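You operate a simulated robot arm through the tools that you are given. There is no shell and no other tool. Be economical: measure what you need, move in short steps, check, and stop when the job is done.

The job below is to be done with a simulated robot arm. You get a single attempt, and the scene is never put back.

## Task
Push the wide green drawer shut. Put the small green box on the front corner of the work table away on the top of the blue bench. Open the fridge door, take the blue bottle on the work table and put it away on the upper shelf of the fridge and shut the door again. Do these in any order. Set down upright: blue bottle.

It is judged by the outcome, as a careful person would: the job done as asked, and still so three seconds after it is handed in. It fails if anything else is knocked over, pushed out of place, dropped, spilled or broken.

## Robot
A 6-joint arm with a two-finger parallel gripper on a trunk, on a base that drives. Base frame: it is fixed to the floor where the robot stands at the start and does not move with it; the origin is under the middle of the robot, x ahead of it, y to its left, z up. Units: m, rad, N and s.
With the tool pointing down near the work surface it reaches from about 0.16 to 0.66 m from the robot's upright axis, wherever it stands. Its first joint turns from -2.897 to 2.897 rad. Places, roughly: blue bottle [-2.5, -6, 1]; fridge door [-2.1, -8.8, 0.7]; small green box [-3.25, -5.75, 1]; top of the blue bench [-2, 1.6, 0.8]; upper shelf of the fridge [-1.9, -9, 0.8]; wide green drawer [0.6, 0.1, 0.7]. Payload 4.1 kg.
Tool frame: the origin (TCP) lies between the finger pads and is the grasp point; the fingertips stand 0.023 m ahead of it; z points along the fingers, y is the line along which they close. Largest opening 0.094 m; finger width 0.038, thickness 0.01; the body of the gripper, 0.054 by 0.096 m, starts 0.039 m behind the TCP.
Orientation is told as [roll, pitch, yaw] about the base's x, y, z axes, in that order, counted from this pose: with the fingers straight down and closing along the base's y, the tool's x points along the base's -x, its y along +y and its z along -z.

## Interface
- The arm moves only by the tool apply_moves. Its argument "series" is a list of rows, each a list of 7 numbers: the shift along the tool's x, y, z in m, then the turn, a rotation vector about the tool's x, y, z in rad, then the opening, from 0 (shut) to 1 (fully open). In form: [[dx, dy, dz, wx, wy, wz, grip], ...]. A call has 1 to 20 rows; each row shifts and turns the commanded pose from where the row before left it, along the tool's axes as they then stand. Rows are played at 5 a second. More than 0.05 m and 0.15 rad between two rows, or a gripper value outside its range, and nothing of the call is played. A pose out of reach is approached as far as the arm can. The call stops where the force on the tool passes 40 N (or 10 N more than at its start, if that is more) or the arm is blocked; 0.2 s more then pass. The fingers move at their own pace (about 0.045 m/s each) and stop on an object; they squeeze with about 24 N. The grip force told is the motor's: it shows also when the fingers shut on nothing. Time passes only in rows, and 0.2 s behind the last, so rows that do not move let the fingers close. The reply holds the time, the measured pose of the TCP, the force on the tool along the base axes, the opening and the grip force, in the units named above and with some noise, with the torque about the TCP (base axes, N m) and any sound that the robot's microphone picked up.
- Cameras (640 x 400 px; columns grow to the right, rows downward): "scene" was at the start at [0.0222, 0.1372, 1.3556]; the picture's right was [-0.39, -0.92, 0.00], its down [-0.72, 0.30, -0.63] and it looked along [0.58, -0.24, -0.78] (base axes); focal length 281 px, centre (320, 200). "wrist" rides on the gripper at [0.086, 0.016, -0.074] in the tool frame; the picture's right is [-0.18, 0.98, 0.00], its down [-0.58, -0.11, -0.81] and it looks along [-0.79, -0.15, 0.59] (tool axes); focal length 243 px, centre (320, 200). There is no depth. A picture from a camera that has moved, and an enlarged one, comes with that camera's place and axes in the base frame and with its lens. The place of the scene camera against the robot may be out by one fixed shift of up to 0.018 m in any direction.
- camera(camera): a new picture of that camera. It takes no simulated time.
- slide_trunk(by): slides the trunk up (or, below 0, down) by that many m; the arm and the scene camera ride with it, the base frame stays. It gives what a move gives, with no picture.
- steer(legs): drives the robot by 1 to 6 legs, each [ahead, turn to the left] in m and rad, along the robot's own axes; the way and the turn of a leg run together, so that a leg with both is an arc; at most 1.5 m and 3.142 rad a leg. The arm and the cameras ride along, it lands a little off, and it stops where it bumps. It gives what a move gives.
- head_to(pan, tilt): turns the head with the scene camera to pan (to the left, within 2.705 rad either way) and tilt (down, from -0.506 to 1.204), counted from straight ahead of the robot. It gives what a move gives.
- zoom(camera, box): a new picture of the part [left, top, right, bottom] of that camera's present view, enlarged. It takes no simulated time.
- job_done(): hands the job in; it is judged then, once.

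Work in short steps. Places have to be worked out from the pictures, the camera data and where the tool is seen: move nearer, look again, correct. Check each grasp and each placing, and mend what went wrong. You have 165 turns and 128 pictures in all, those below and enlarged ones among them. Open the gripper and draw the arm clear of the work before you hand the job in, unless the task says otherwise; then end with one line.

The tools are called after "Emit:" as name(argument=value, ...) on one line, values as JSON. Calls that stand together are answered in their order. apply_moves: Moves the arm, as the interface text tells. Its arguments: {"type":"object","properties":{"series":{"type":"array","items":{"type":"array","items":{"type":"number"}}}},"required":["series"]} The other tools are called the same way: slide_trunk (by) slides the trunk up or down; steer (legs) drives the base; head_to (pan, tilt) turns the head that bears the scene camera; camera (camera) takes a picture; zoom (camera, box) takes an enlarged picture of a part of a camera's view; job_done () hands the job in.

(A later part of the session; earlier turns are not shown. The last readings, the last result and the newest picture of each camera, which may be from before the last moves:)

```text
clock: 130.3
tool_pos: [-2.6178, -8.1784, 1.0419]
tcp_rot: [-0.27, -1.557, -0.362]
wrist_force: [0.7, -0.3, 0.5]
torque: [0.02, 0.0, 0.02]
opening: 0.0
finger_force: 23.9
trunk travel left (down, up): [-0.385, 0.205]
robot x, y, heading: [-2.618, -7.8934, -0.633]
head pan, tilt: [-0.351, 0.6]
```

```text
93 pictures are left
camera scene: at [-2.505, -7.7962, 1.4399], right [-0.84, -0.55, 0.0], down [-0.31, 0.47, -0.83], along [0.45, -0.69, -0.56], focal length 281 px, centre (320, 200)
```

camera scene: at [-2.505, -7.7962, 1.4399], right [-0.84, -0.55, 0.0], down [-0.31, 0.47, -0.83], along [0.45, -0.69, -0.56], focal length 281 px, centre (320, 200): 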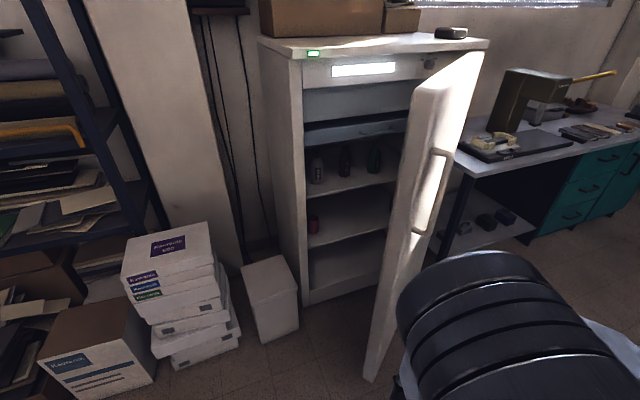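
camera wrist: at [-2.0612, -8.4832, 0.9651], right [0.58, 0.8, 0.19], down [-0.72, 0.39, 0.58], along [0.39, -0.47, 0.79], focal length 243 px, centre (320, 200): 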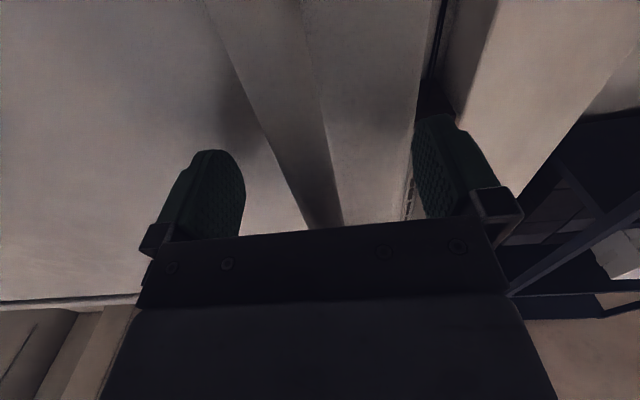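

Door's free edge is at ≈(-2.37,-8.40). Swing the closed gripper around in front of that edge to the inner side.

Emit:
apply_moves(series=[[0, 0.0243, 0.0386, 0, 0, 0, 0], [0, 0.0243, 0.0386, 0, 0, 0, 0], [0, 0.0243, 0.0386, 0, 0, 0, 0], [0, 0.0243, 0.0386, 0, 0, 0, 0], [0, 0.0243, 0.0386, 0, 0, 0, 0], [0, 0.0243, 0.0386, 0, 0, 0, 0], [0, 0.0243, 0.0386, 0, 0, 0, 0], [0, 0, 0, 0.14, 0, 0, 0], [0, 0, 0, 0.14, 0, 0, 0], [0, 0, 0, 0.14, 0, 0, 0]])

Emit:
camera(camera="scene")

```text
clock: 132.6
tool_pos: [-2.4016, -8.2967, 1.065]
tcp_rot: [-0.562, -1.553, -0.48]
wrist_force: [0.1, 0.0, 0.6]
torque: [-0.01, 0.0, 0.01]
opening: 0.0
finger_force: 23.7
out of reach, approached as far as the arm can: row 1, 2, 3, 4, 9, 10
trunk travel left (down, up): [-0.385, 0.205]
robot x, y, heading: [-2.6185, -7.8934, -0.639]
head pan, tilt: [-0.351, 0.6]
```

```text
92 pictures are left
camera scene: at [-2.5049, -7.7962, 1.4399], right [-0.84, -0.55, 0.0], down [-0.31, 0.47, -0.83], along [0.45, -0.69, -0.56], focal length 281 px, centre (320, 200)
```

scene: 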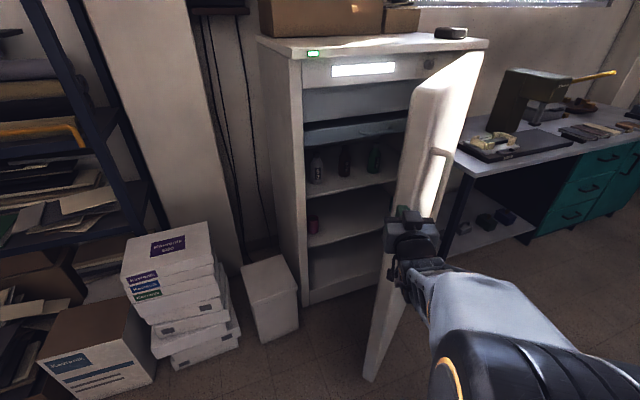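

Tool is just in front of the door's edge. Move it left, then forward on the inner side.

Emit:
apply_moves(series=[[0, 0.04, 0, 0, 0, 0, 0], [0, 0.04, 0, 0, 0, 0, 0], [0, 0.04, 0, 0, 0, 0, 0], [0, 0.03, 0.02, 0, 0, 0, 0], [0, 0, 0.045, 0, 0, 0, 0], [0, 0, 0.045, 0, 0, 0, 0], [0, 0, 0.045, 0, 0, 0, 0], [0, 0, 0.045, 0, 0, 0, 0]])

Emit:
camera(camera="scene")

```text
clock: 134.0
tool_pos: [-2.3721, -8.3693, 1.0728]
tcp_rot: [-0.945, -1.555, -0.089]
wrist_force: [-0.7, 17.9, 2.9]
torque: [-0.18, 0.07, 0.08]
opening: 0.0003
finger_force: 24.2
out of reach, approached as far as the arm can: row 1, 2, 3, 4, 5, 6, 7
trunk travel left (down, up): [-0.385, 0.205]
robot x, y, heading: [-2.616, -7.8887, -0.636]
head pan, tilt: [-0.351, 0.6]
stopped in row 7: the force on the tool passed its limit (the readings are from after the stop); the commanded pose is now the measured one
```

```text
91 pictures are left
camera scene: at [-2.5048, -7.7925, 1.4398], right [-0.83, -0.55, 0.0], down [-0.31, 0.47, -0.83], along [0.45, -0.69, -0.56], focal length 281 px, centre (320, 200)
```

scene: 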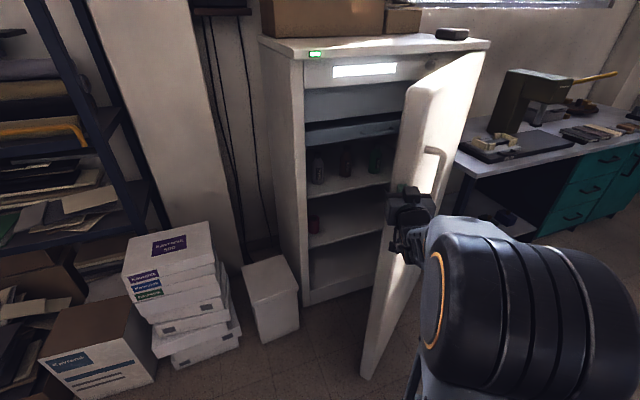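

The tool nudged the door tip; reach is awkward here. I'll reposition the base north-east of the door (≈(-2.2,-7.85)) so the arm can enter on the inner side.

Emit:
steer(legs=[[-0.13, 0], [0, 0.57], [0.51, 0]])

Emit:
head_to(pan=-1.0, tilt=0.6)

Emit:
camera(camera="scene")

```text
clock: 139.4
tool_pos: [-1.7492, -8.1238, 1.0719]
tcp_rot: [-0.648, -1.557, 0.183]
wrist_force: [0.0, 0.1, 0.3]
torque: [-0.04, -0.01, 0.03]
opening: 0.0
finger_force: 23.4
trunk travel left (down, up): [-0.385, 0.205]
robot x, y, heading: [-2.2109, -7.8446, -0.066]
head pan, tilt: [-0.351, 0.6]
```

```text
clock: 140.4
tool_pos: [-1.7499, -8.1228, 1.0711]
tcp_rot: [-0.655, -1.556, 0.185]
wrist_force: [0.6, -0.7, 0.2]
torque: [-0.04, -0.02, -0.02]
opening: 0.0
finger_force: 24.1
trunk travel left (down, up): [-0.385, 0.205]
robot x, y, heading: [-2.2114, -7.8473, -0.062]
head pan, tilt: [-1.0, 0.6]
```

```text
90 pictures are left
camera scene: at [-2.2066, -7.7569, 1.4399], right [-0.88, -0.48, 0.0], down [-0.27, 0.49, -0.83], along [0.4, -0.72, -0.56], focal length 281 px, centre (320, 200)
```

scene: 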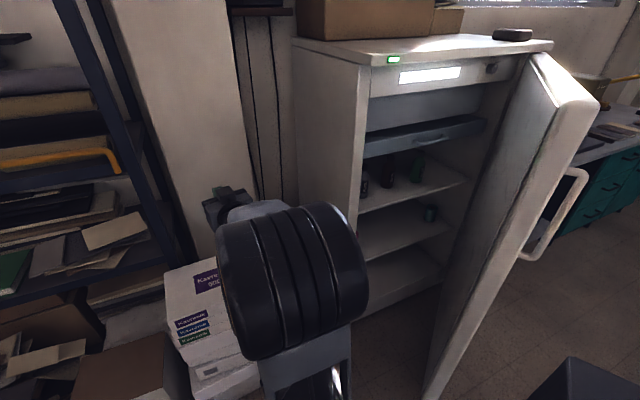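

The inner side is open. Turn right so the arm swings in front of the fridge toward the door's inner face.

Emit:
steer(legs=[[0, -1.1]])

Emit:
head_to(pan=-0.1, tilt=0.65)

Emit:
camera(camera="scene")

```text
clock: 143.6
tool_pos: [-2.2432, -8.3879, 1.0715]
tcp_rot: [-0.655, -1.554, -0.909]
wrist_force: [-0.5, -0.3, -0.2]
torque: [0.02, 0.0, 0.01]
opening: 0.0
finger_force: 23.7
trunk travel left (down, up): [-0.385, 0.205]
robot x, y, heading: [-2.2139, -7.8526, -1.161]
head pan, tilt: [-1.0, 0.6]
```

```text
clock: 144.8
tool_pos: [-2.2422, -8.3873, 1.0723]
tcp_rot: [-0.658, -1.555, -0.905]
wrist_force: [-0.5, 0.1, 0.2]
torque: [-0.03, 0.02, 0.02]
opening: 0.0
finger_force: 23.7
trunk travel left (down, up): [-0.385, 0.205]
robot x, y, heading: [-2.2144, -7.8532, -1.162]
head pan, tilt: [-0.099, 0.649]
```

```text
89 pictures are left
camera scene: at [-2.0455, -7.8108, 1.4356], right [-0.95, -0.31, 0.0], down [-0.18, 0.58, -0.8], along [0.24, -0.76, -0.6], focal length 281 px, centre (320, 200)
```

scene: 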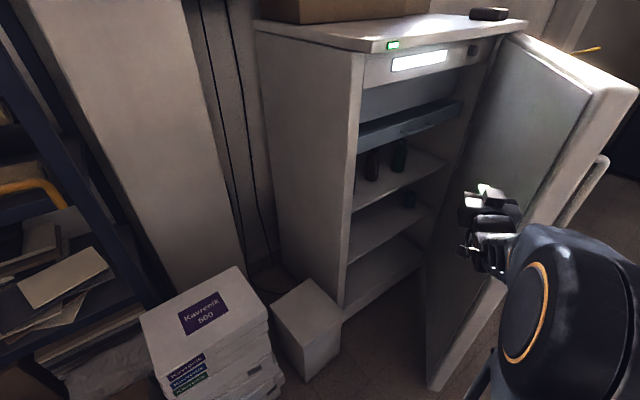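

Inside now. Extend the tool 0.2 m along the door, then swing the base right to push the door open.

Emit:
apply_moves(series=[[0, 0, 0.045, 0, 0, 0, 0], [0, 0, 0.045, 0, 0, 0, 0], [0, 0, 0.045, 0, 0, 0, 0], [0, 0, 0.045, 0, 0, 0, 0]])

Emit:
steer(legs=[[0, -0.45]])

Emit:
camera(camera="scene")

```text
clock: 145.8
tool_pos: [-2.2474, -8.5677, 1.0707]
tcp_rot: [-0.567, -1.553, -0.988]
wrist_force: [0.1, 0.5, 0.0]
torque: [0.01, 0.02, 0.02]
opening: 0.0
finger_force: 23.7
out of reach, approached as far as the arm can: row 2
trunk travel left (down, up): [-0.385, 0.205]
robot x, y, heading: [-2.2116, -7.8503, -1.166]
head pan, tilt: [-0.099, 0.649]
```

```text
clock: 147.5
tool_pos: [-2.5539, -8.4804, 1.07]
tcp_rot: [-0.577, -1.552, -1.428]
wrist_force: [0.2, 0.2, 0.2]
torque: [0.01, 0.02, 0.0]
opening: 0.0
finger_force: 24.4
trunk travel left (down, up): [-0.385, 0.205]
robot x, y, heading: [-2.2103, -7.8496, -1.606]
head pan, tilt: [-0.099, 0.649]
```

```text
88 pictures are left
camera scene: at [-2.0441, -7.882, 1.4357], right [-0.99, 0.14, 0.0], down [0.08, 0.6, -0.8], along [-0.11, -0.79, -0.6], focal length 281 px, centre (320, 200)
```

scene: 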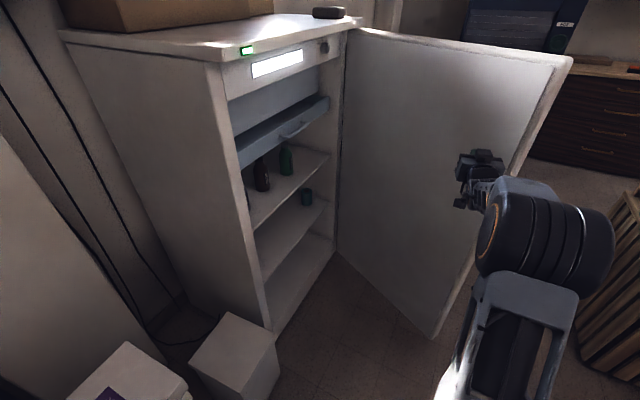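

Door is ~70° open. Push it further: forward a little, turn right, forward again.

Emit:
steer(legs=[[0.13, 0], [0, -0.2], [0.2, 0]])

Emit:
camera(camera="scene")

```text
clock: 150.7
tool_pos: [-2.7259, -8.7241, 1.07]
tcp_rot: [-0.58, -1.553, -1.624]
wrist_force: [0.7, 0.5, -0.5]
torque: [0.0, 0.02, -0.03]
opening: 0.0
finger_force: 24.5
trunk travel left (down, up): [-0.385, 0.205]
robot x, y, heading: [-2.2663, -8.173, -1.811]
head pan, tilt: [-0.099, 0.649]
```

```text
87 pictures are left
camera scene: at [-2.1061, -8.2357, 1.4356], right [-0.94, 0.33, 0.0], down [0.2, 0.57, -0.8], along [-0.27, -0.75, -0.6], focal length 281 px, centre (320, 200)
```

scene: 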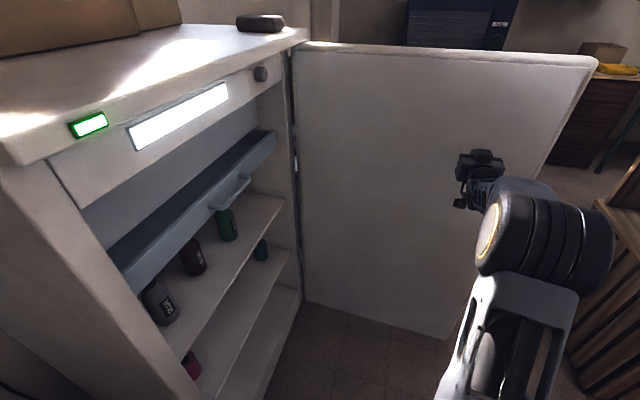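

Door is now ~96° open. Upper shelf (z≈0.80) has three bottles in a row with free space on its right near (-2.13,-9.02). Back out, retract the arm, and head for the blue bottle.

Emit:
steer(legs=[[-0.27, 0]])

Emit:
apply_moves(series=[[0, 0, -0.045, 0, 0, 0, 0.5], [0, 0, -0.045, 0, 0, 0, 0.5], [0, 0, -0.045, 0, 0, 0, 0.5], [0, 0, -0.045, 0, 0, 0, 0.5]])

Emit:
head_to(pan=-0.1, tilt=0.5)

Emit:
camera(camera="scene")

```text
clock: 152.6
tool_pos: [-2.662, -8.4607, 1.0707]
tcp_rot: [-0.582, -1.552, -1.624]
wrist_force: [-0.9, 0.0, -0.5]
torque: [-0.02, -0.01, 0.0]
opening: 0.0001
finger_force: 24.3
trunk travel left (down, up): [-0.385, 0.205]
robot x, y, heading: [-2.2025, -7.9117, -1.813]
head pan, tilt: [-0.099, 0.649]
```

```text
clock: 153.6
tool_pos: [-2.5551, -8.3142, 1.0738]
tcp_rot: [-0.634, -1.554, -1.568]
wrist_force: [-1.1, -0.2, 0.5]
torque: [-0.02, 0.0, 0.0]
opening: 0.0469
finger_force: 0.0
trunk travel left (down, up): [-0.385, 0.205]
robot x, y, heading: [-2.1986, -7.9077, -1.812]
head pan, tilt: [-0.099, 0.649]
```

```text
clock: 154.3
tool_pos: [-2.5554, -8.3158, 1.0725]
tcp_rot: [-0.582, -1.553, -1.622]
wrist_force: [0.2, 0.6, 0.1]
torque: [0.01, 0.02, 0.0]
opening: 0.0472
finger_force: 0.1
trunk travel left (down, up): [-0.385, 0.205]
robot x, y, heading: [-2.1984, -7.9057, -1.81]
head pan, tilt: [-0.099, 0.499]
```

```text
86 pictures are left
camera scene: at [-2.0431, -7.9767, 1.449], right [-0.94, 0.33, 0.0], down [0.16, 0.45, -0.88], along [-0.29, -0.83, -0.48], focal length 281 px, centre (320, 200)
```

scene: 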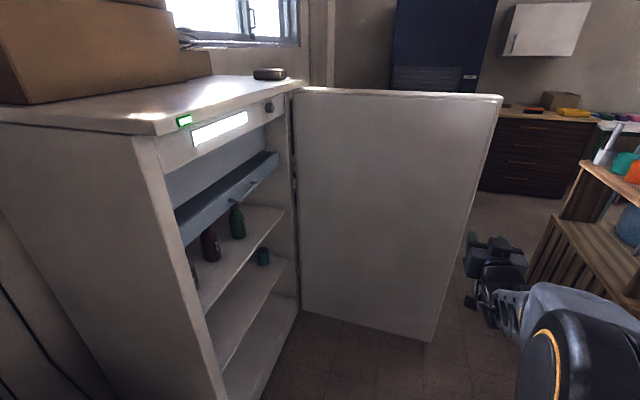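

Door holds its position. Drive back up to in front of the bottle, stopping ~0.5 m from the table edge.

Emit:
steer(legs=[[0, -2.74], [0.93, 0], [0, 0.84], [0.75, 0], [0, -1.61]])

Emit:
head_to(pan=0.0, tilt=0.6)

Emit:
camera(camera="scene")

```text
clock: 175.8
tool_pos: [-2.5146, -6.3282, 1.0806]
tcp_rot: [-2.049, -1.548, 2.637]
wrist_force: [-3.1, 14.3, 8.5]
torque: [0.08, -0.18, 0.46]
opening: 0.0409
finger_force: 0.0
trunk travel left (down, up): [-0.385, 0.205]
robot x, y, heading: [-2.9899, -6.5915, 0.982]
head pan, tilt: [-0.099, 0.499]
stopped in leg 5: the force on the tool passed its limit (the readings are from after the stop); the commanded pose is now the measured one
```

```text
clock: 176.5
tool_pos: [-2.5147, -6.3278, 1.082]
tcp_rot: [-1.953, -1.548, 2.541]
wrist_force: [-3.0, 20.4, 13.9]
torque: [0.11, -0.49, 0.56]
opening: 0.0388
finger_force: 0.0
trunk travel left (down, up): [-0.385, 0.205]
robot x, y, heading: [-2.9889, -6.5896, 0.979]
head pan, tilt: [0.0, 0.6]
```

```text
85 pictures are left
camera scene: at [-3.0989, -6.4679, 1.4397], right [0.83, -0.56, 0.0], down [-0.32, -0.47, -0.82], along [0.46, 0.68, -0.57], focal length 281 px, centre (320, 200)
```

scene: 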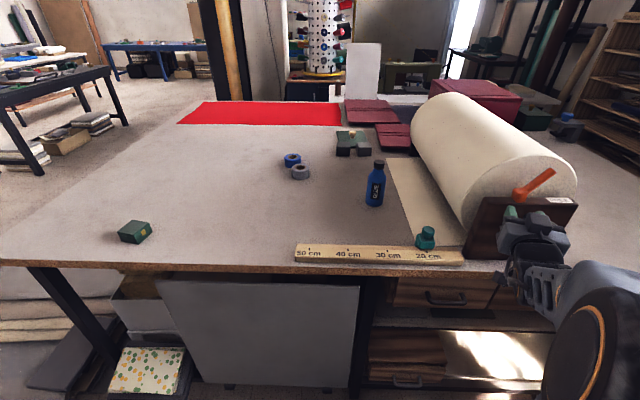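

The tool touched the paper-roll stand on the table. Turn back left to release contact.

Emit:
steer(legs=[[0, 0.2]])

Emit:
zoom(camera="scene", box=[320, 80, 640, 280])

```text
clock: 177.7
tool_pos: [-2.5723, -6.2421, 1.08]
tcp_rot: [-1.833, -1.554, 2.617]
wrist_force: [-0.4, 0.5, -0.7]
torque: [0.02, 0.0, -0.02]
opening: 0.0469
finger_force: 0.0
trunk travel left (down, up): [-0.385, 0.205]
robot x, y, heading: [-2.9886, -6.5871, 1.176]
head pan, tilt: [0.0, 0.6]
```

```text
2.00 times, centred on (480, 180) of scene
camera zoom: at [-3.1181, -6.4966, 1.4399], right [0.92, -0.39, 0.0], down [-0.22, -0.52, -0.83], along [0.32, 0.76, -0.56], focal length 562 px, centre (0, 240)
```

zoom: 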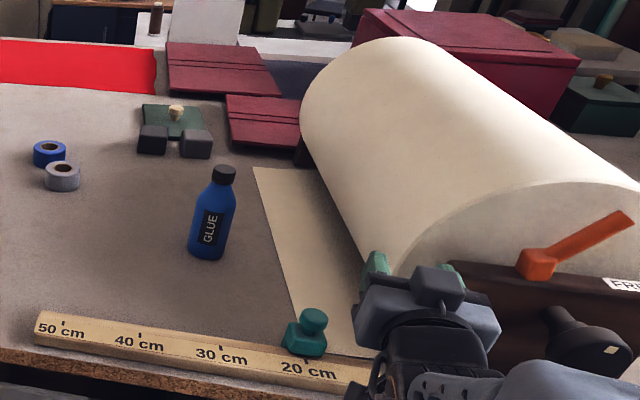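

No visible displacement of the stand. Bottle ≈(-2.505,-5.935); a green figurine stands south of it, so I'll approach along the current tool direction (~45°). Shift the tool left, tilt it to 70°, then edge the base forward.

Emit:
apply_moves(series=[[0, 0.04, 0, 0, 0.117, 0, 1], [0, 0.04, 0, 0, 0.117, 0, 1], [0, 0.04, 0, 0, 0.117, 0, 1]])

Emit:
steer(legs=[[0.12, 0]])

Emit:
camera(camera="scene")

Emit:
camera(camera="wrist")

```text
clock: 178.4
tool_pos: [-2.6136, -6.2083, 1.0726]
tcp_rot: [-0.047, -1.22, 0.827]
wrist_force: [-0.2, 0.5, -0.4]
torque: [0.01, 0.0, -0.01]
opening: 0.0942
finger_force: 0.0
out of reach, approached as far as the arm can: row 1, 2, 3
trunk travel left (down, up): [-0.385, 0.205]
robot x, y, heading: [-2.9846, -6.5893, 1.171]
head pan, tilt: [0.0, 0.6]
```

```text
clock: 179.7
tool_pos: [-2.5659, -6.0971, 1.0721]
tcp_rot: [-0.047, -1.223, 0.827]
wrist_force: [-0.6, 0.0, -0.5]
torque: [-0.01, 0.03, 0.02]
opening: 0.0942
finger_force: 0.1
trunk travel left (down, up): [-0.385, 0.205]
robot x, y, heading: [-2.9402, -6.4751, 1.175]
head pan, tilt: [0.0, 0.6]
```

```text
83 pictures are left
camera scene: at [-3.0716, -6.3858, 1.4399], right [0.92, -0.39, 0.0], down [-0.22, -0.52, -0.83], along [0.32, 0.76, -0.56], focal length 281 px, centre (320, 200)
```

scene: 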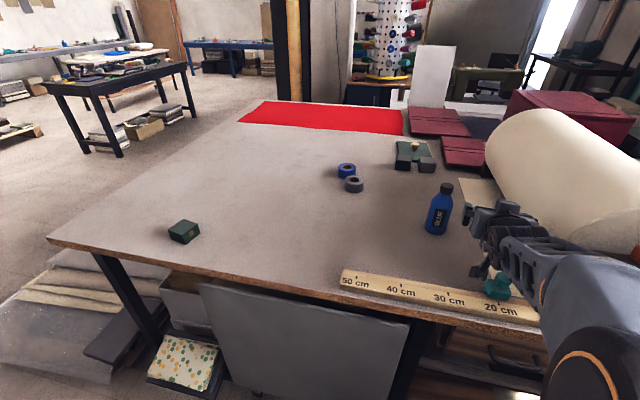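

```text
82 pictures are left
camera wrist: at [-2.6471, -6.158, 1.0162], right [-0.65, 0.74, 0.16], down [-0.33, -0.46, 0.82], along [0.68, 0.48, 0.55], focal length 243 px, centre (320, 200)
```

wrist: 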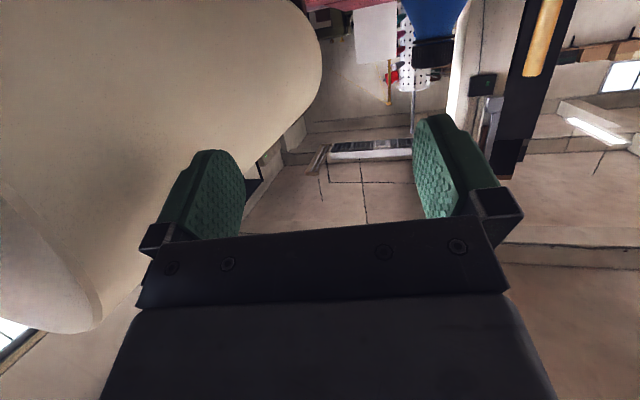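

The bottle is ~7 cm left and 16 cm ahead of the tool. A small base turn left aligns it; then lower the tool to bottle mid-height.

Emit:
steer(legs=[[0, 0.11]])

Emit:
slide_trunk(by=-0.085)

Emit:
camera(camera="wrist")

Emit:
zoom(camera="scene", box=[380, 140, 620, 320])

```text
clock: 180.6
tool_pos: [-2.6097, -6.0587, 1.0733]
tcp_rot: [-0.047, -1.224, 0.936]
wrist_force: [-0.4, -0.8, -0.5]
torque: [0.03, -0.01, -0.02]
opening: 0.0943
finger_force: 0.1
trunk travel left (down, up): [-0.385, 0.205]
robot x, y, heading: [-2.9434, -6.4762, 1.288]
head pan, tilt: [0.0, 0.6]
```

```text
clock: 181.6
tool_pos: [-2.6097, -6.0599, 1.0072]
tcp_rot: [-0.048, -1.249, 0.939]
wrist_force: [-2.0, -2.6, 15.2]
torque: [-1.43, 1.42, 0.02]
opening: 0.0943
finger_force: 0.1
trunk travel left (down, up): [-0.309, 0.281]
robot x, y, heading: [-2.9408, -6.4766, 1.282]
head pan, tilt: [0.0, 0.6]
stopped: the force on the tool passed its limit (the readings are from after the stop); the commanded pose is now the measured one
```

```text
81 pictures are left
camera wrist: at [-2.6824, -6.1266, 0.9488], right [-0.73, 0.66, 0.16], down [-0.29, -0.51, 0.81], along [0.62, 0.54, 0.57], focal length 243 px, centre (320, 200)
```

wrist: 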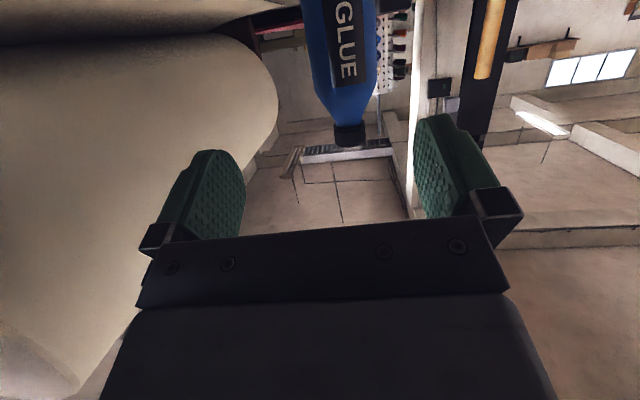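

```text
2.22 times, centred on (500, 230) of scene
camera zoom: at [-3.0816, -6.4032, 1.3636], right [0.96, -0.28, 0.0], down [-0.16, -0.54, -0.83], along [0.23, 0.79, -0.56], focal length 624 px, centre (-80, 133)
```

zoom: 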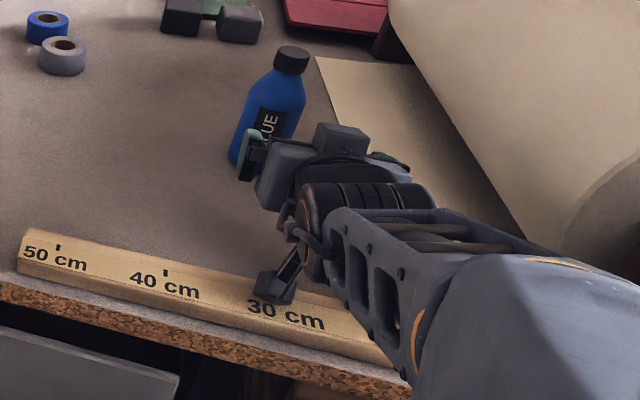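

The camera lump under the wrist rested on the ruler. Raise, reduce tilt to 60°, then continue above the ruler.

Emit:
slide_trunk(by=0.035)

Emit:
apply_moves(series=[[0, 0.007, 0, 0, 0.1, 0, 1], [0, 0.007, 0, 0, 0.1, 0, 1]])

Emit:
camera(camera="wrist")

```text
clock: 182.4
tool_pos: [-2.6092, -6.0581, 1.0407]
tcp_rot: [-0.049, -1.245, 0.939]
wrist_force: [0.3, 0.2, 0.0]
torque: [0.02, 0.04, 0.01]
opening: 0.0941
finger_force: 0.1
trunk travel left (down, up): [-0.344, 0.246]
robot x, y, heading: [-2.9424, -6.4788, 1.285]
head pan, tilt: [0.0, 0.6]
```

```text
clock: 183.0
tool_pos: [-2.6173, -6.0498, 1.0432]
tcp_rot: [-0.015, -1.142, 0.927]
wrist_force: [0.0, -0.1, 0.1]
torque: [0.02, -0.01, 0.0]
opening: 0.0942
finger_force: 0.0
out of reach, approached as far as the arm can: row 2
trunk travel left (down, up): [-0.344, 0.246]
robot x, y, heading: [-2.9401, -6.479, 1.282]
head pan, tilt: [0.0, 0.6]
```

```text
79 pictures are left
camera wrist: at [-2.6929, -6.1231, 0.9946], right [-0.73, 0.66, 0.16], down [-0.22, -0.45, 0.86], along [0.65, 0.6, 0.48], focal length 243 px, centre (320, 200)
```

wrist: 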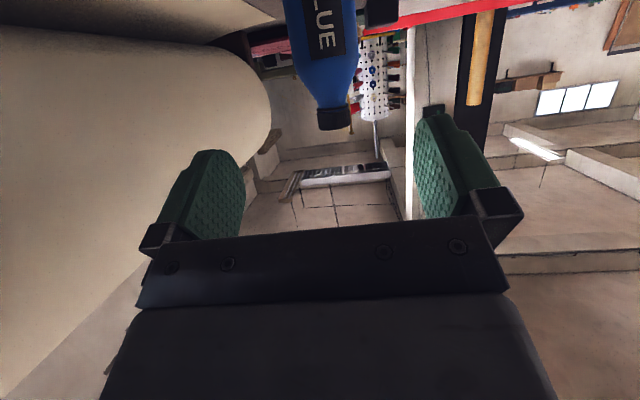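

Bottle is centred between the fingers' line. Advance 10 cm level.

Emit:
apply_moves(series=[[-0.0166, 0, 0.0364, 0, 0, 0, 1], [-0.0166, 0, 0.0364, 0, 0, 0, 1], [-0.0083, 0, 0.0182, 0, 0, 0, 1]])

Emit:
camera(camera="wrist")

Emit:
zoom(camera="scene", box=[380, 140, 620, 320])

```text
clock: 183.8
tool_pos: [-2.5553, -5.9698, 1.0424]
tcp_rot: [-0.016, -1.143, 0.926]
wrist_force: [0.1, 0.9, 0.9]
torque: [-0.01, 0.0, 0.02]
opening: 0.094
finger_force: 0.1
trunk travel left (down, up): [-0.344, 0.246]
robot x, y, heading: [-2.9424, -6.475, 1.285]
head pan, tilt: [0.0, 0.6]
```

```text
78 pictures are left
camera wrist: at [-2.6314, -6.0434, 0.9941], right [-0.73, 0.66, 0.16], down [-0.22, -0.45, 0.86], along [0.65, 0.6, 0.48], focal length 243 px, centre (320, 200)
```

wrist: 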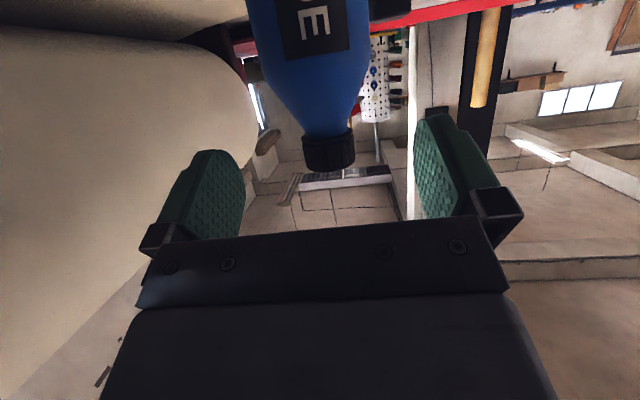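

```text
2.22 times, centred on (500, 230) of scene
camera zoom: at [-3.0805, -6.4017, 1.3989], right [0.96, -0.28, 0.0], down [-0.16, -0.54, -0.82], along [0.23, 0.79, -0.57], focal length 624 px, centre (-80, 133)
```

zoom: 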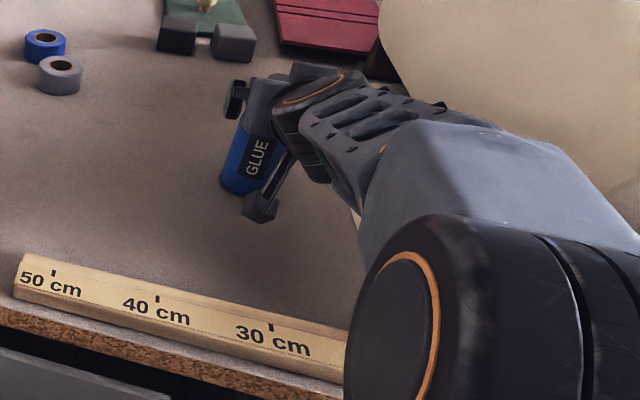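

Triangulated bottle at (-2.528,-5.932), top ≈1.05. Lower 4.5 cm, then advance 4.5 cm and grip.

Emit:
slide_trunk(by=-0.045)

Emit:
apply_moves(series=[[-0.0083, 0, 0.0182, 0, 0, 0, 1], [-0.0104, 0, 0.0227, 0, 0, 0, 1], [0, 0, 0, 0, 0, 0, 0.8], [0, 0, 0, 0, 0, 0, 0.6], [0, 0, 0, 0, 0, 0, 0.4], [0, 0, 0, 0, 0, 0, 0.2], [0, 0, 0, 0, 0, 0, 0.2]])

Emit:
camera(camera="wrist")

```text
clock: 184.7
tool_pos: [-2.5565, -5.9696, 0.9974]
tcp_rot: [-0.015, -1.144, 0.926]
wrist_force: [0.6, -0.3, -1.1]
torque: [0.04, -0.01, -0.03]
opening: 0.0939
finger_force: 0.0
trunk travel left (down, up): [-0.299, 0.291]
robot x, y, heading: [-2.9418, -6.4756, 1.287]
head pan, tilt: [0.0, 0.6]
```

```text
clock: 186.3
tool_pos: [-2.53, -5.9351, 0.9982]
tcp_rot: [-0.016, -1.144, 0.926]
wrist_force: [-0.7, 1.1, 1.2]
torque: [0.08, 0.02, 0.0]
opening: 0.0567
finger_force: 23.8
trunk travel left (down, up): [-0.299, 0.291]
robot x, y, heading: [-2.9398, -6.4771, 1.284]
head pan, tilt: [0.0, 0.6]
```

```text
76 pictures are left
camera wrist: at [-2.6044, -6.008, 0.9498], right [-0.73, 0.66, 0.16], down [-0.22, -0.45, 0.86], along [0.65, 0.6, 0.48], focal length 243 px, centre (320, 200)
```

wrist: 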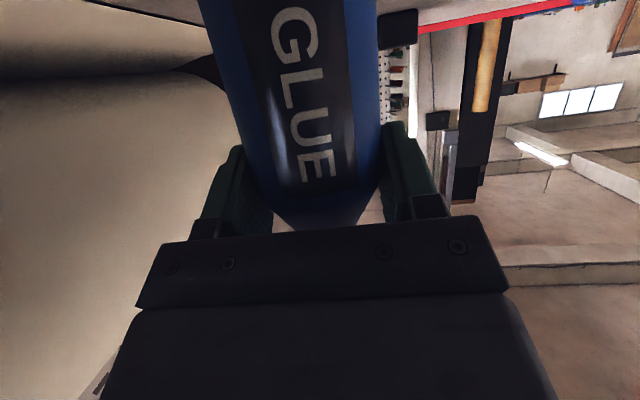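

Bottle gripped (5.7 cm). Squeeze fully and lift 12 cm.

Emit:
apply_moves(series=[[0, 0, 0, 0, 0, 0, 0], [0, 0, 0, 0, 0, 0, 0]])

Emit:
slide_trunk(by=0.14)

Emit:
camera(camera="scene")

```text
clock: 186.9
tool_pos: [-2.5288, -5.9358, 0.9968]
tcp_rot: [-0.016, -1.143, 0.927]
wrist_force: [-0.3, 1.1, 0.8]
torque: [0.1, 0.05, 0.02]
opening: 0.0565
finger_force: 24.2
trunk travel left (down, up): [-0.299, 0.291]
robot x, y, heading: [-2.9408, -6.4767, 1.281]
head pan, tilt: [0.0, 0.6]
```

```text
clock: 188.6
tool_pos: [-2.5285, -5.9347, 1.1365]
tcp_rot: [-0.016, -1.143, 0.927]
wrist_force: [0.0, -0.7, -3.1]
torque: [0.05, 0.03, 0.01]
opening: 0.0565
finger_force: 23.9
trunk travel left (down, up): [-0.439, 0.151]
robot x, y, heading: [-2.9406, -6.4759, 1.275]
head pan, tilt: [0.0, 0.6]
```

```text
75 pictures are left
camera scene: at [-3.0804, -6.4015, 1.4939], right [0.96, -0.28, 0.0], down [-0.16, -0.54, -0.82], along [0.23, 0.79, -0.57], focal length 281 px, centre (320, 200)
```

scene: 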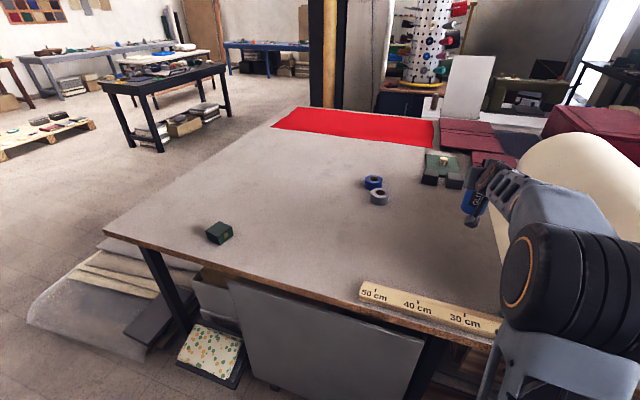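

Bottle is held upright. Back away from the table, retract the arm a little, and turn right well clear of the roll stand.

Emit:
steer(legs=[[-0.25, 0]])

Emit:
apply_moves(series=[[0.0166, 0, -0.0364, 0, 0, 0, 0], [0.0166, 0, -0.0364, 0, 0, 0, 0], [0.0166, 0, -0.0364, 0, 0, 0, 0]])

Emit:
camera(camera="scene")

```text
clock: 190.4
tool_pos: [-2.5998, -6.1748, 1.138]
tcp_rot: [-0.016, -1.143, 0.927]
wrist_force: [-0.7, -0.3, -3.9]
torque: [0.0, 0.0, 0.0]
opening: 0.0565
finger_force: 23.9
trunk travel left (down, up): [-0.439, 0.151]
robot x, y, heading: [-3.0144, -6.718, 1.289]
head pan, tilt: [0.0, 0.6]
```

```text
clock: 191.2
tool_pos: [-2.6732, -6.2688, 1.1373]
tcp_rot: [-0.017, -1.145, 0.929]
wrist_force: [-0.5, 0.5, -3.5]
torque: [0.01, 0.0, 0.0]
opening: 0.0563
finger_force: 23.6
trunk travel left (down, up): [-0.439, 0.151]
robot x, y, heading: [-3.0123, -6.7178, 1.281]
head pan, tilt: [0.0, 0.6]
```

```text
74 pictures are left
camera scene: at [-3.1514, -6.6415, 1.4939], right [0.96, -0.28, 0.0], down [-0.16, -0.54, -0.82], along [0.23, 0.79, -0.57], focal length 281 px, centre (320, 200)
```

scene: 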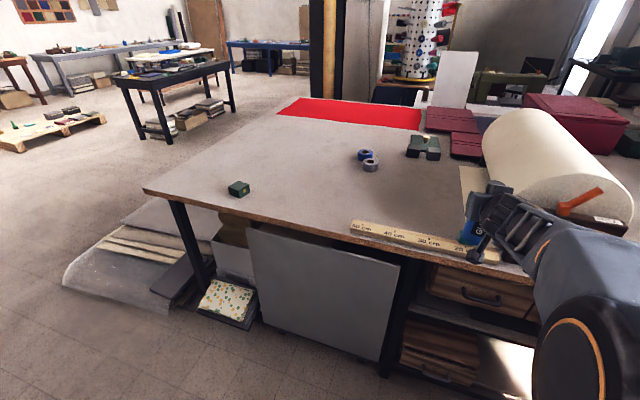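

Clear. Turn right and drive towards the fridge approach point.

Emit:
steer(legs=[[0, -1.69], [0.72, 0], [0, -1.16], [0.6, 0]])

Emit:
head_to(pan=0.0, tilt=0.5)

Emit:
camera(camera="scene")

```text
clock: 205.1
tool_pos: [-2.5636, -8.1282, 1.1372]
tcp_rot: [-0.016, -1.143, -1.941]
wrist_force: [0.4, 0.7, -3.1]
torque: [0.01, 0.01, -0.02]
opening: 0.0564
finger_force: 24.1
trunk travel left (down, up): [-0.439, 0.151]
robot x, y, heading: [-2.3585, -7.6032, -1.586]
head pan, tilt: [0.0, 0.6]
```

```text
clock: 205.8
tool_pos: [-2.5641, -8.1286, 1.1374]
tcp_rot: [-0.016, -1.142, -1.94]
wrist_force: [-0.3, 0.3, -3.3]
torque: [0.05, -0.01, -0.01]
opening: 0.0565
finger_force: 24.5
trunk travel left (down, up): [-0.439, 0.151]
robot x, y, heading: [-2.3594, -7.6038, -1.583]
head pan, tilt: [0.0, 0.499]
```

```text
73 pictures are left
camera scene: at [-2.1808, -7.6383, 1.503], right [-1.0, 0.01, 0.0], down [0.01, 0.48, -0.88], along [-0.01, -0.88, -0.48], focal length 281 px, centre (320, 200)
```

scene: 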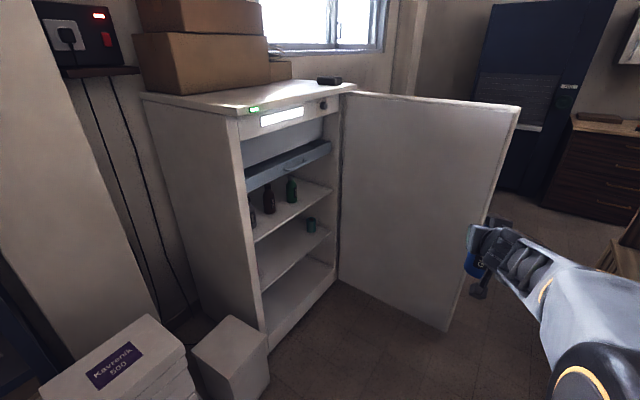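

Rotate the tool to point along the robot heading, then manoeuvre (reverse in) to the pre-placement point facing the fridge squarely.

Emit:
apply_moves(series=[[0, 0, 0, -0.1, 0, -0.0457, 0], [0, 0, 0, -0.1, 0, -0.0457, 0], [0, 0, 0, -0.1, 0, -0.0457, 0]])

Emit:
steer(legs=[[0, 2.377], [-0.72, 0], [0, -1.484]])

Emit:
camera(camera="scene")

```text
clock: 206.6
tool_pos: [-2.5642, -8.1277, 1.137]
tcp_rot: [-0.015, -1.14, -1.609]
wrist_force: [-0.1, 0.6, -3.0]
torque: [-0.01, 0.02, -0.01]
opening: 0.0565
finger_force: 23.8
trunk travel left (down, up): [-0.439, 0.151]
robot x, y, heading: [-2.3607, -7.607, -1.585]
head pan, tilt: [0.0, 0.499]
```

```text
clock: 219.7
tool_pos: [-2.619, -8.6041, 1.1383]
tcp_rot: [-0.016, -1.14, -0.749]
wrist_force: [0.2, -0.6, -3.9]
torque: [0.02, 0.02, -0.03]
opening: 0.0565
finger_force: 23.8
trunk travel left (down, up): [-0.439, 0.151]
robot x, y, heading: [-2.8828, -8.1038, -0.726]
head pan, tilt: [0.0, 0.499]
```

```text
72 pictures are left
camera scene: at [-2.737, -8.0027, 1.503], right [-0.66, -0.75, 0.0], down [-0.36, 0.32, -0.88], along [0.66, -0.58, -0.48], focal length 281 px, centre (320, 200)
```

scene: 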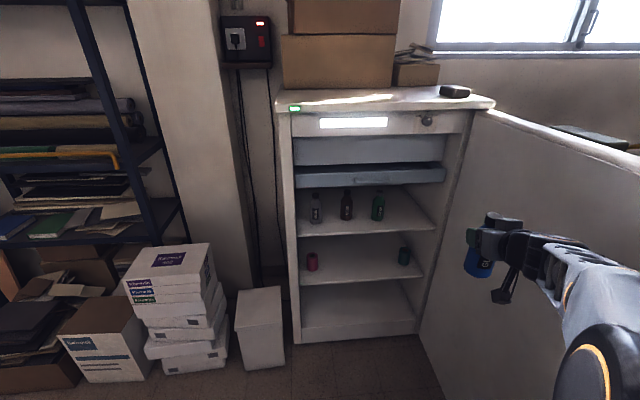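

Square view of the fridge: target spot right of the green bottle ≈(-2.17,-9.03), shelf z≈0.80. Lower to TCP z≈0.925 and drive forward 0.40 m, then recheck.

Emit:
slide_trunk(by=-0.21)

Emit:
steer(legs=[[0.4, 0]])

Emit:
camera(camera="scene")

Emit:
camera(camera="wrist")

```text
clock: 222.0
tool_pos: [-2.6186, -8.6032, 0.9284]
tcp_rot: [-0.015, -1.139, -0.75]
wrist_force: [0.2, 0.0, -3.6]
torque: [0.01, 0.06, 0.02]
opening: 0.0561
finger_force: 23.8
trunk travel left (down, up): [-0.229, 0.361]
robot x, y, heading: [-2.8824, -8.1062, -0.724]
head pan, tilt: [0.0, 0.499]
```

```text
clock: 224.5
tool_pos: [-2.3158, -8.8687, 0.9284]
tcp_rot: [-0.016, -1.14, -0.749]
wrist_force: [-0.2, 0.3, -3.5]
torque: [0.0, 0.03, 0.0]
opening: 0.0563
finger_force: 24.1
trunk travel left (down, up): [-0.229, 0.361]
robot x, y, heading: [-2.5763, -8.3705, -0.728]
head pan, tilt: [0.0, 0.499]
```

```text
71 pictures are left
camera scene: at [-2.4334, -8.2692, 1.293], right [-0.66, -0.75, 0.0], down [-0.36, 0.32, -0.88], along [0.66, -0.58, -0.48], focal length 281 px, centre (320, 200)
```

scene: 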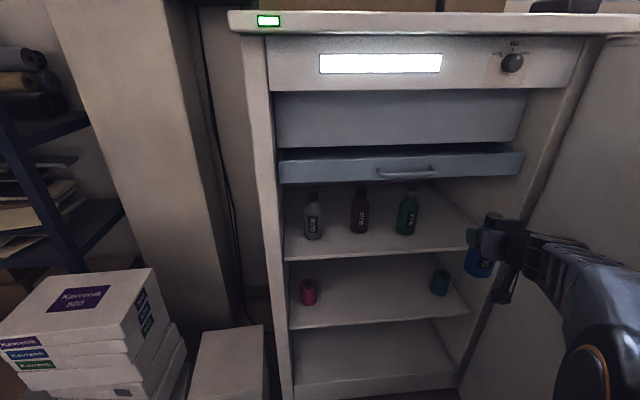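

```text
70 pictures are left
camera wrist: at [-2.3791, -8.7873, 0.8799], right [0.74, 0.66, 0.16], down [-0.43, 0.26, 0.87], along [0.53, -0.71, 0.47], focal length 243 px, centre (320, 200)
```

wrist: 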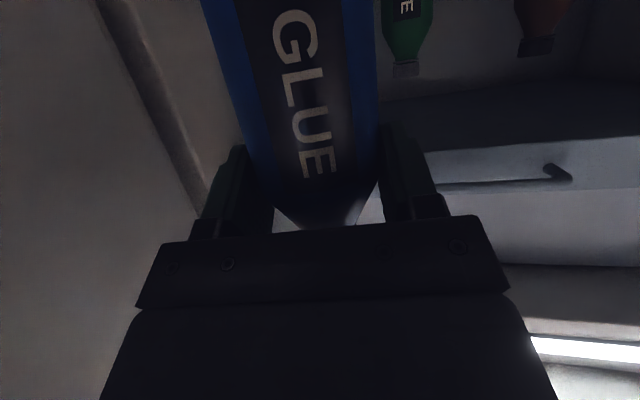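

Target spot confirmed ≈(-2.138,-9.0), 22 cm ahead and 3 cm left. Lower 1 cm, align, and advance 12 cm, then look.

Emit:
slide_trunk(by=-0.01)

Emit:
apply_moves(series=[[0, 0.015, 0, -0.045, 0, -0.021, 0], [0, 0.015, 0, -0.045, 0, -0.021, 0], [-0.0167, 0, 0.0363, 0, 0, 0, 0], [-0.0167, 0, 0.0363, 0, 0, 0, 0], [-0.0167, 0, 0.0363, 0, 0, 0, 0]])

Emit:
camera(camera="scene")

Emit:
camera(camera="wrist")

```text
clock: 225.1
tool_pos: [-2.3167, -8.8707, 0.9184]
tcp_rot: [-0.016, -1.139, -0.749]
wrist_force: [0.0, -0.1, -3.7]
torque: [0.03, 0.0, -0.03]
opening: 0.0563
finger_force: 23.9
trunk travel left (down, up): [-0.219, 0.371]
robot x, y, heading: [-2.5771, -8.3754, -0.718]
head pan, tilt: [0.0, 0.499]
```

```text
clock: 226.3
tool_pos: [-2.201, -8.9217, 0.9164]
tcp_rot: [-0.016, -1.14, -0.65]
wrist_force: [-0.3, -0.8, -2.8]
torque: [0.0, 0.02, 0.02]
opening: 0.0565
finger_force: 24.4
trunk travel left (down, up): [-0.219, 0.371]
robot x, y, heading: [-2.5779, -8.3739, -0.721]
head pan, tilt: [0.0, 0.499]
```

```text
69 pictures are left
camera scene: at [-2.4335, -8.2691, 1.283], right [-0.66, -0.75, 0.0], down [-0.36, 0.32, -0.88], along [0.66, -0.58, -0.48], focal length 281 px, centre (320, 200)
```

scene: 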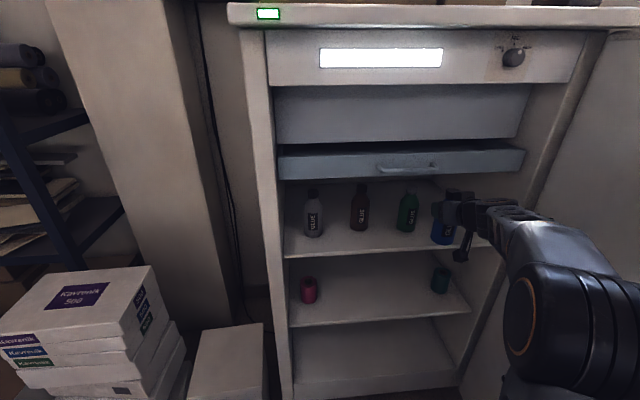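

```text
68 pictures are left
camera wrist: at [-2.2732, -8.8459, 0.8693], right [0.67, 0.73, 0.16], down [-0.45, 0.22, 0.87], along [0.59, -0.65, 0.47], focal length 243 px, centre (320, 200)
```

wrist: 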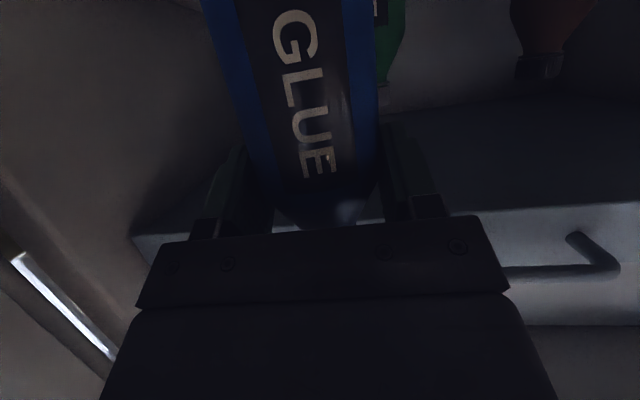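

Emit:
zoom(camera="scene", box=[270, 130, 550, 330])

```text
2.00 times, centred on (410, 230) of scene
camera zoom: at [-2.4335, -8.2691, 1.283], right [-0.66, -0.75, 0.0], down [-0.36, 0.32, -0.88], along [0.66, -0.58, -0.48], focal length 562 px, centre (140, 140)
```

zoom: 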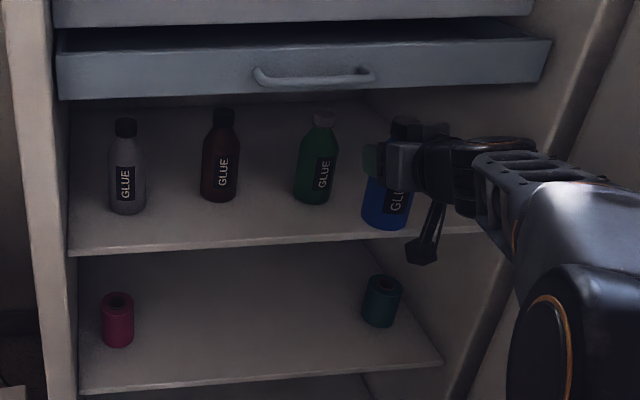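

Bottle is at the shelf edge and clearing the tray above. Shift 2 cm right (away from the green bottle) and advance the last 9 cm.

Emit:
apply_moves(series=[[-0.0125, -0.022, 0.0272, 0, 0, 0, 0], [-0.0125, 0, 0.0272, 0, 0, 0, 0], [-0.0125, 0, 0.0272, 0, 0, 0, 0]])

Emit:
zoom(camera="scene", box=[270, 130, 550, 330])

```text
clock: 227.1
tool_pos: [-2.1433, -8.9944, 0.9163]
tcp_rot: [-0.013, -1.136, -0.651]
wrist_force: [-1.7, 0.9, -2.7]
torque: [0.03, 0.03, 0.0]
opening: 0.0565
finger_force: 23.8
trunk travel left (down, up): [-0.219, 0.371]
robot x, y, heading: [-2.5796, -8.3748, -0.719]
head pan, tilt: [0.0, 0.499]
```

```text
2.00 times, centred on (410, 230) of scene
camera zoom: at [-2.4333, -8.2692, 1.283], right [-0.66, -0.75, 0.0], down [-0.36, 0.32, -0.88], along [0.66, -0.58, -0.48], focal length 562 px, centre (140, 140)
```

zoom: 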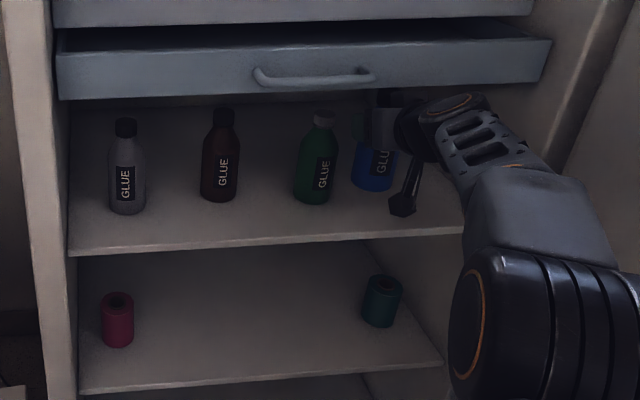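

Positioned; lower in small steps until the bottle touches the shelf.

Emit:
slide_trunk(by=-0.012)

Emit:
slide_trunk(by=-0.006)

```text
clock: 227.7
tool_pos: [-2.1442, -8.9938, 0.9055]
tcp_rot: [-0.016, -1.141, -0.649]
wrist_force: [0.5, 0.2, -3.1]
torque: [0.03, 0.05, 0.0]
opening: 0.0567
finger_force: 24.1
trunk travel left (down, up): [-0.207, 0.383]
robot x, y, heading: [-2.5776, -8.3745, -0.72]
head pan, tilt: [0.0, 0.499]
```

```text
clock: 228.2
tool_pos: [-2.1437, -8.9938, 0.8988]
tcp_rot: [-0.018, -1.14, -0.65]
wrist_force: [0.4, 0.5, -3.8]
torque: [0.0, -0.01, -0.03]
opening: 0.0563
finger_force: 24.0
trunk travel left (down, up): [-0.201, 0.389]
robot x, y, heading: [-2.5799, -8.3727, -0.722]
head pan, tilt: [0.0, 0.499]
```

No contact yet; continue.

Emit:
slide_trunk(by=-0.006)

Emit:
slide_trunk(by=-0.006)

Emit:
zoom(camera="scene", box=[370, 150, 530, 270])

```text
clock: 228.8
tool_pos: [-2.1434, -8.9939, 0.8922]
tcp_rot: [-0.017, -1.138, -0.651]
wrist_force: [-0.6, 0.2, -3.7]
torque: [0.06, 0.01, 0.0]
opening: 0.0563
finger_force: 23.9
trunk travel left (down, up): [-0.195, 0.395]
robot x, y, heading: [-2.5785, -8.3759, -0.722]
head pan, tilt: [0.0, 0.499]
```

```text
clock: 229.3
tool_pos: [-2.1434, -8.9937, 0.8871]
tcp_rot: [-0.017, -1.139, -0.65]
wrist_force: [0.1, -0.1, -4.4]
torque: [0.04, -0.01, 0.07]
opening: 0.0562
finger_force: 24.2
trunk travel left (down, up): [-0.189, 0.401]
robot x, y, heading: [-2.5757, -8.3757, -0.725]
head pan, tilt: [0.0, 0.499]
```

```text
3.33 times, centred on (450, 210) of scene
camera zoom: at [-2.4332, -8.2693, 1.253], right [-0.66, -0.75, 0.0], down [-0.36, 0.32, -0.88], along [0.66, -0.58, -0.48], focal length 936 px, centre (-113, 167)
```

zoom: 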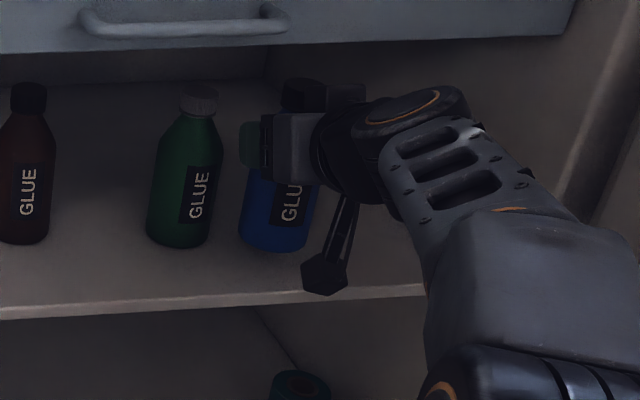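

Still above the shelf slightly; continue lowering.

Emit:
slide_trunk(by=-0.005)

Emit:
slide_trunk(by=-0.005)

```text
clock: 229.9
tool_pos: [-2.143, -8.9947, 0.8811]
tcp_rot: [-0.017, -1.139, -0.65]
wrist_force: [0.1, 0.3, -4.3]
torque: [0.04, -0.03, -0.01]
opening: 0.0562
finger_force: 24.1
trunk travel left (down, up): [-0.184, 0.406]
robot x, y, heading: [-2.5819, -8.3715, -0.715]
head pan, tilt: [0.0, 0.499]
```

```text
clock: 230.4
tool_pos: [-2.1444, -8.9928, 0.877]
tcp_rot: [-0.017, -1.14, -0.649]
wrist_force: [-0.7, 0.6, -3.8]
torque: [-0.02, 0.01, -0.01]
opening: 0.0564
finger_force: 23.7
trunk travel left (down, up): [-0.179, 0.411]
robot x, y, heading: [-2.5752, -8.3778, -0.722]
head pan, tilt: [0.0, 0.499]
```

Triangulation of the green bottle's base suggests the shelf is nearer z≈0.76–0.77. Continue lowering.

Emit:
slide_trunk(by=-0.006)

Emit:
slide_trunk(by=-0.005)

Emit:
zoom(camera="scene", box=[370, 150, 530, 270])

```text
clock: 230.9
tool_pos: [-2.1433, -8.9938, 0.8715]
tcp_rot: [-0.019, -1.14, -0.651]
wrist_force: [0.6, -1.1, -3.6]
torque: [-0.03, 0.02, -0.01]
opening: 0.0562
finger_force: 23.9
trunk travel left (down, up): [-0.173, 0.417]
robot x, y, heading: [-2.577, -8.3715, -0.722]
head pan, tilt: [0.0, 0.499]
```

```text
clock: 231.5
tool_pos: [-2.1448, -8.9927, 0.8671]
tcp_rot: [-0.018, -1.139, -0.649]
wrist_force: [1.1, 0.3, -3.3]
torque: [0.04, 0.01, -0.02]
opening: 0.0567
finger_force: 23.8
trunk travel left (down, up): [-0.168, 0.422]
robot x, y, heading: [-2.5816, -8.3713, -0.723]
head pan, tilt: [0.0, 0.499]
```

```text
3.33 times, centred on (450, 210) of scene
camera zoom: at [-2.4332, -8.2693, 1.232], right [-0.66, -0.75, 0.0], down [-0.36, 0.32, -0.88], along [0.66, -0.58, -0.48], focal length 936 px, centre (-113, 167)
```

zoom: 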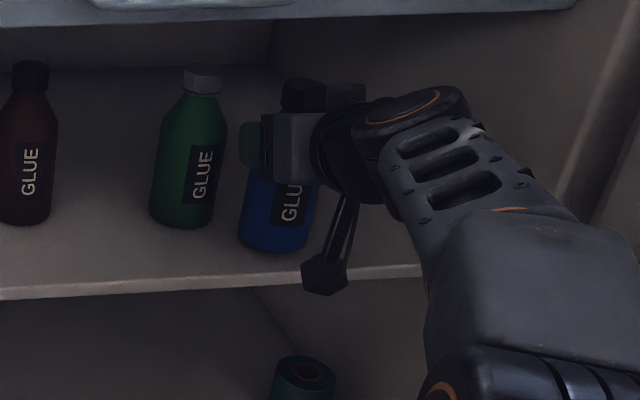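

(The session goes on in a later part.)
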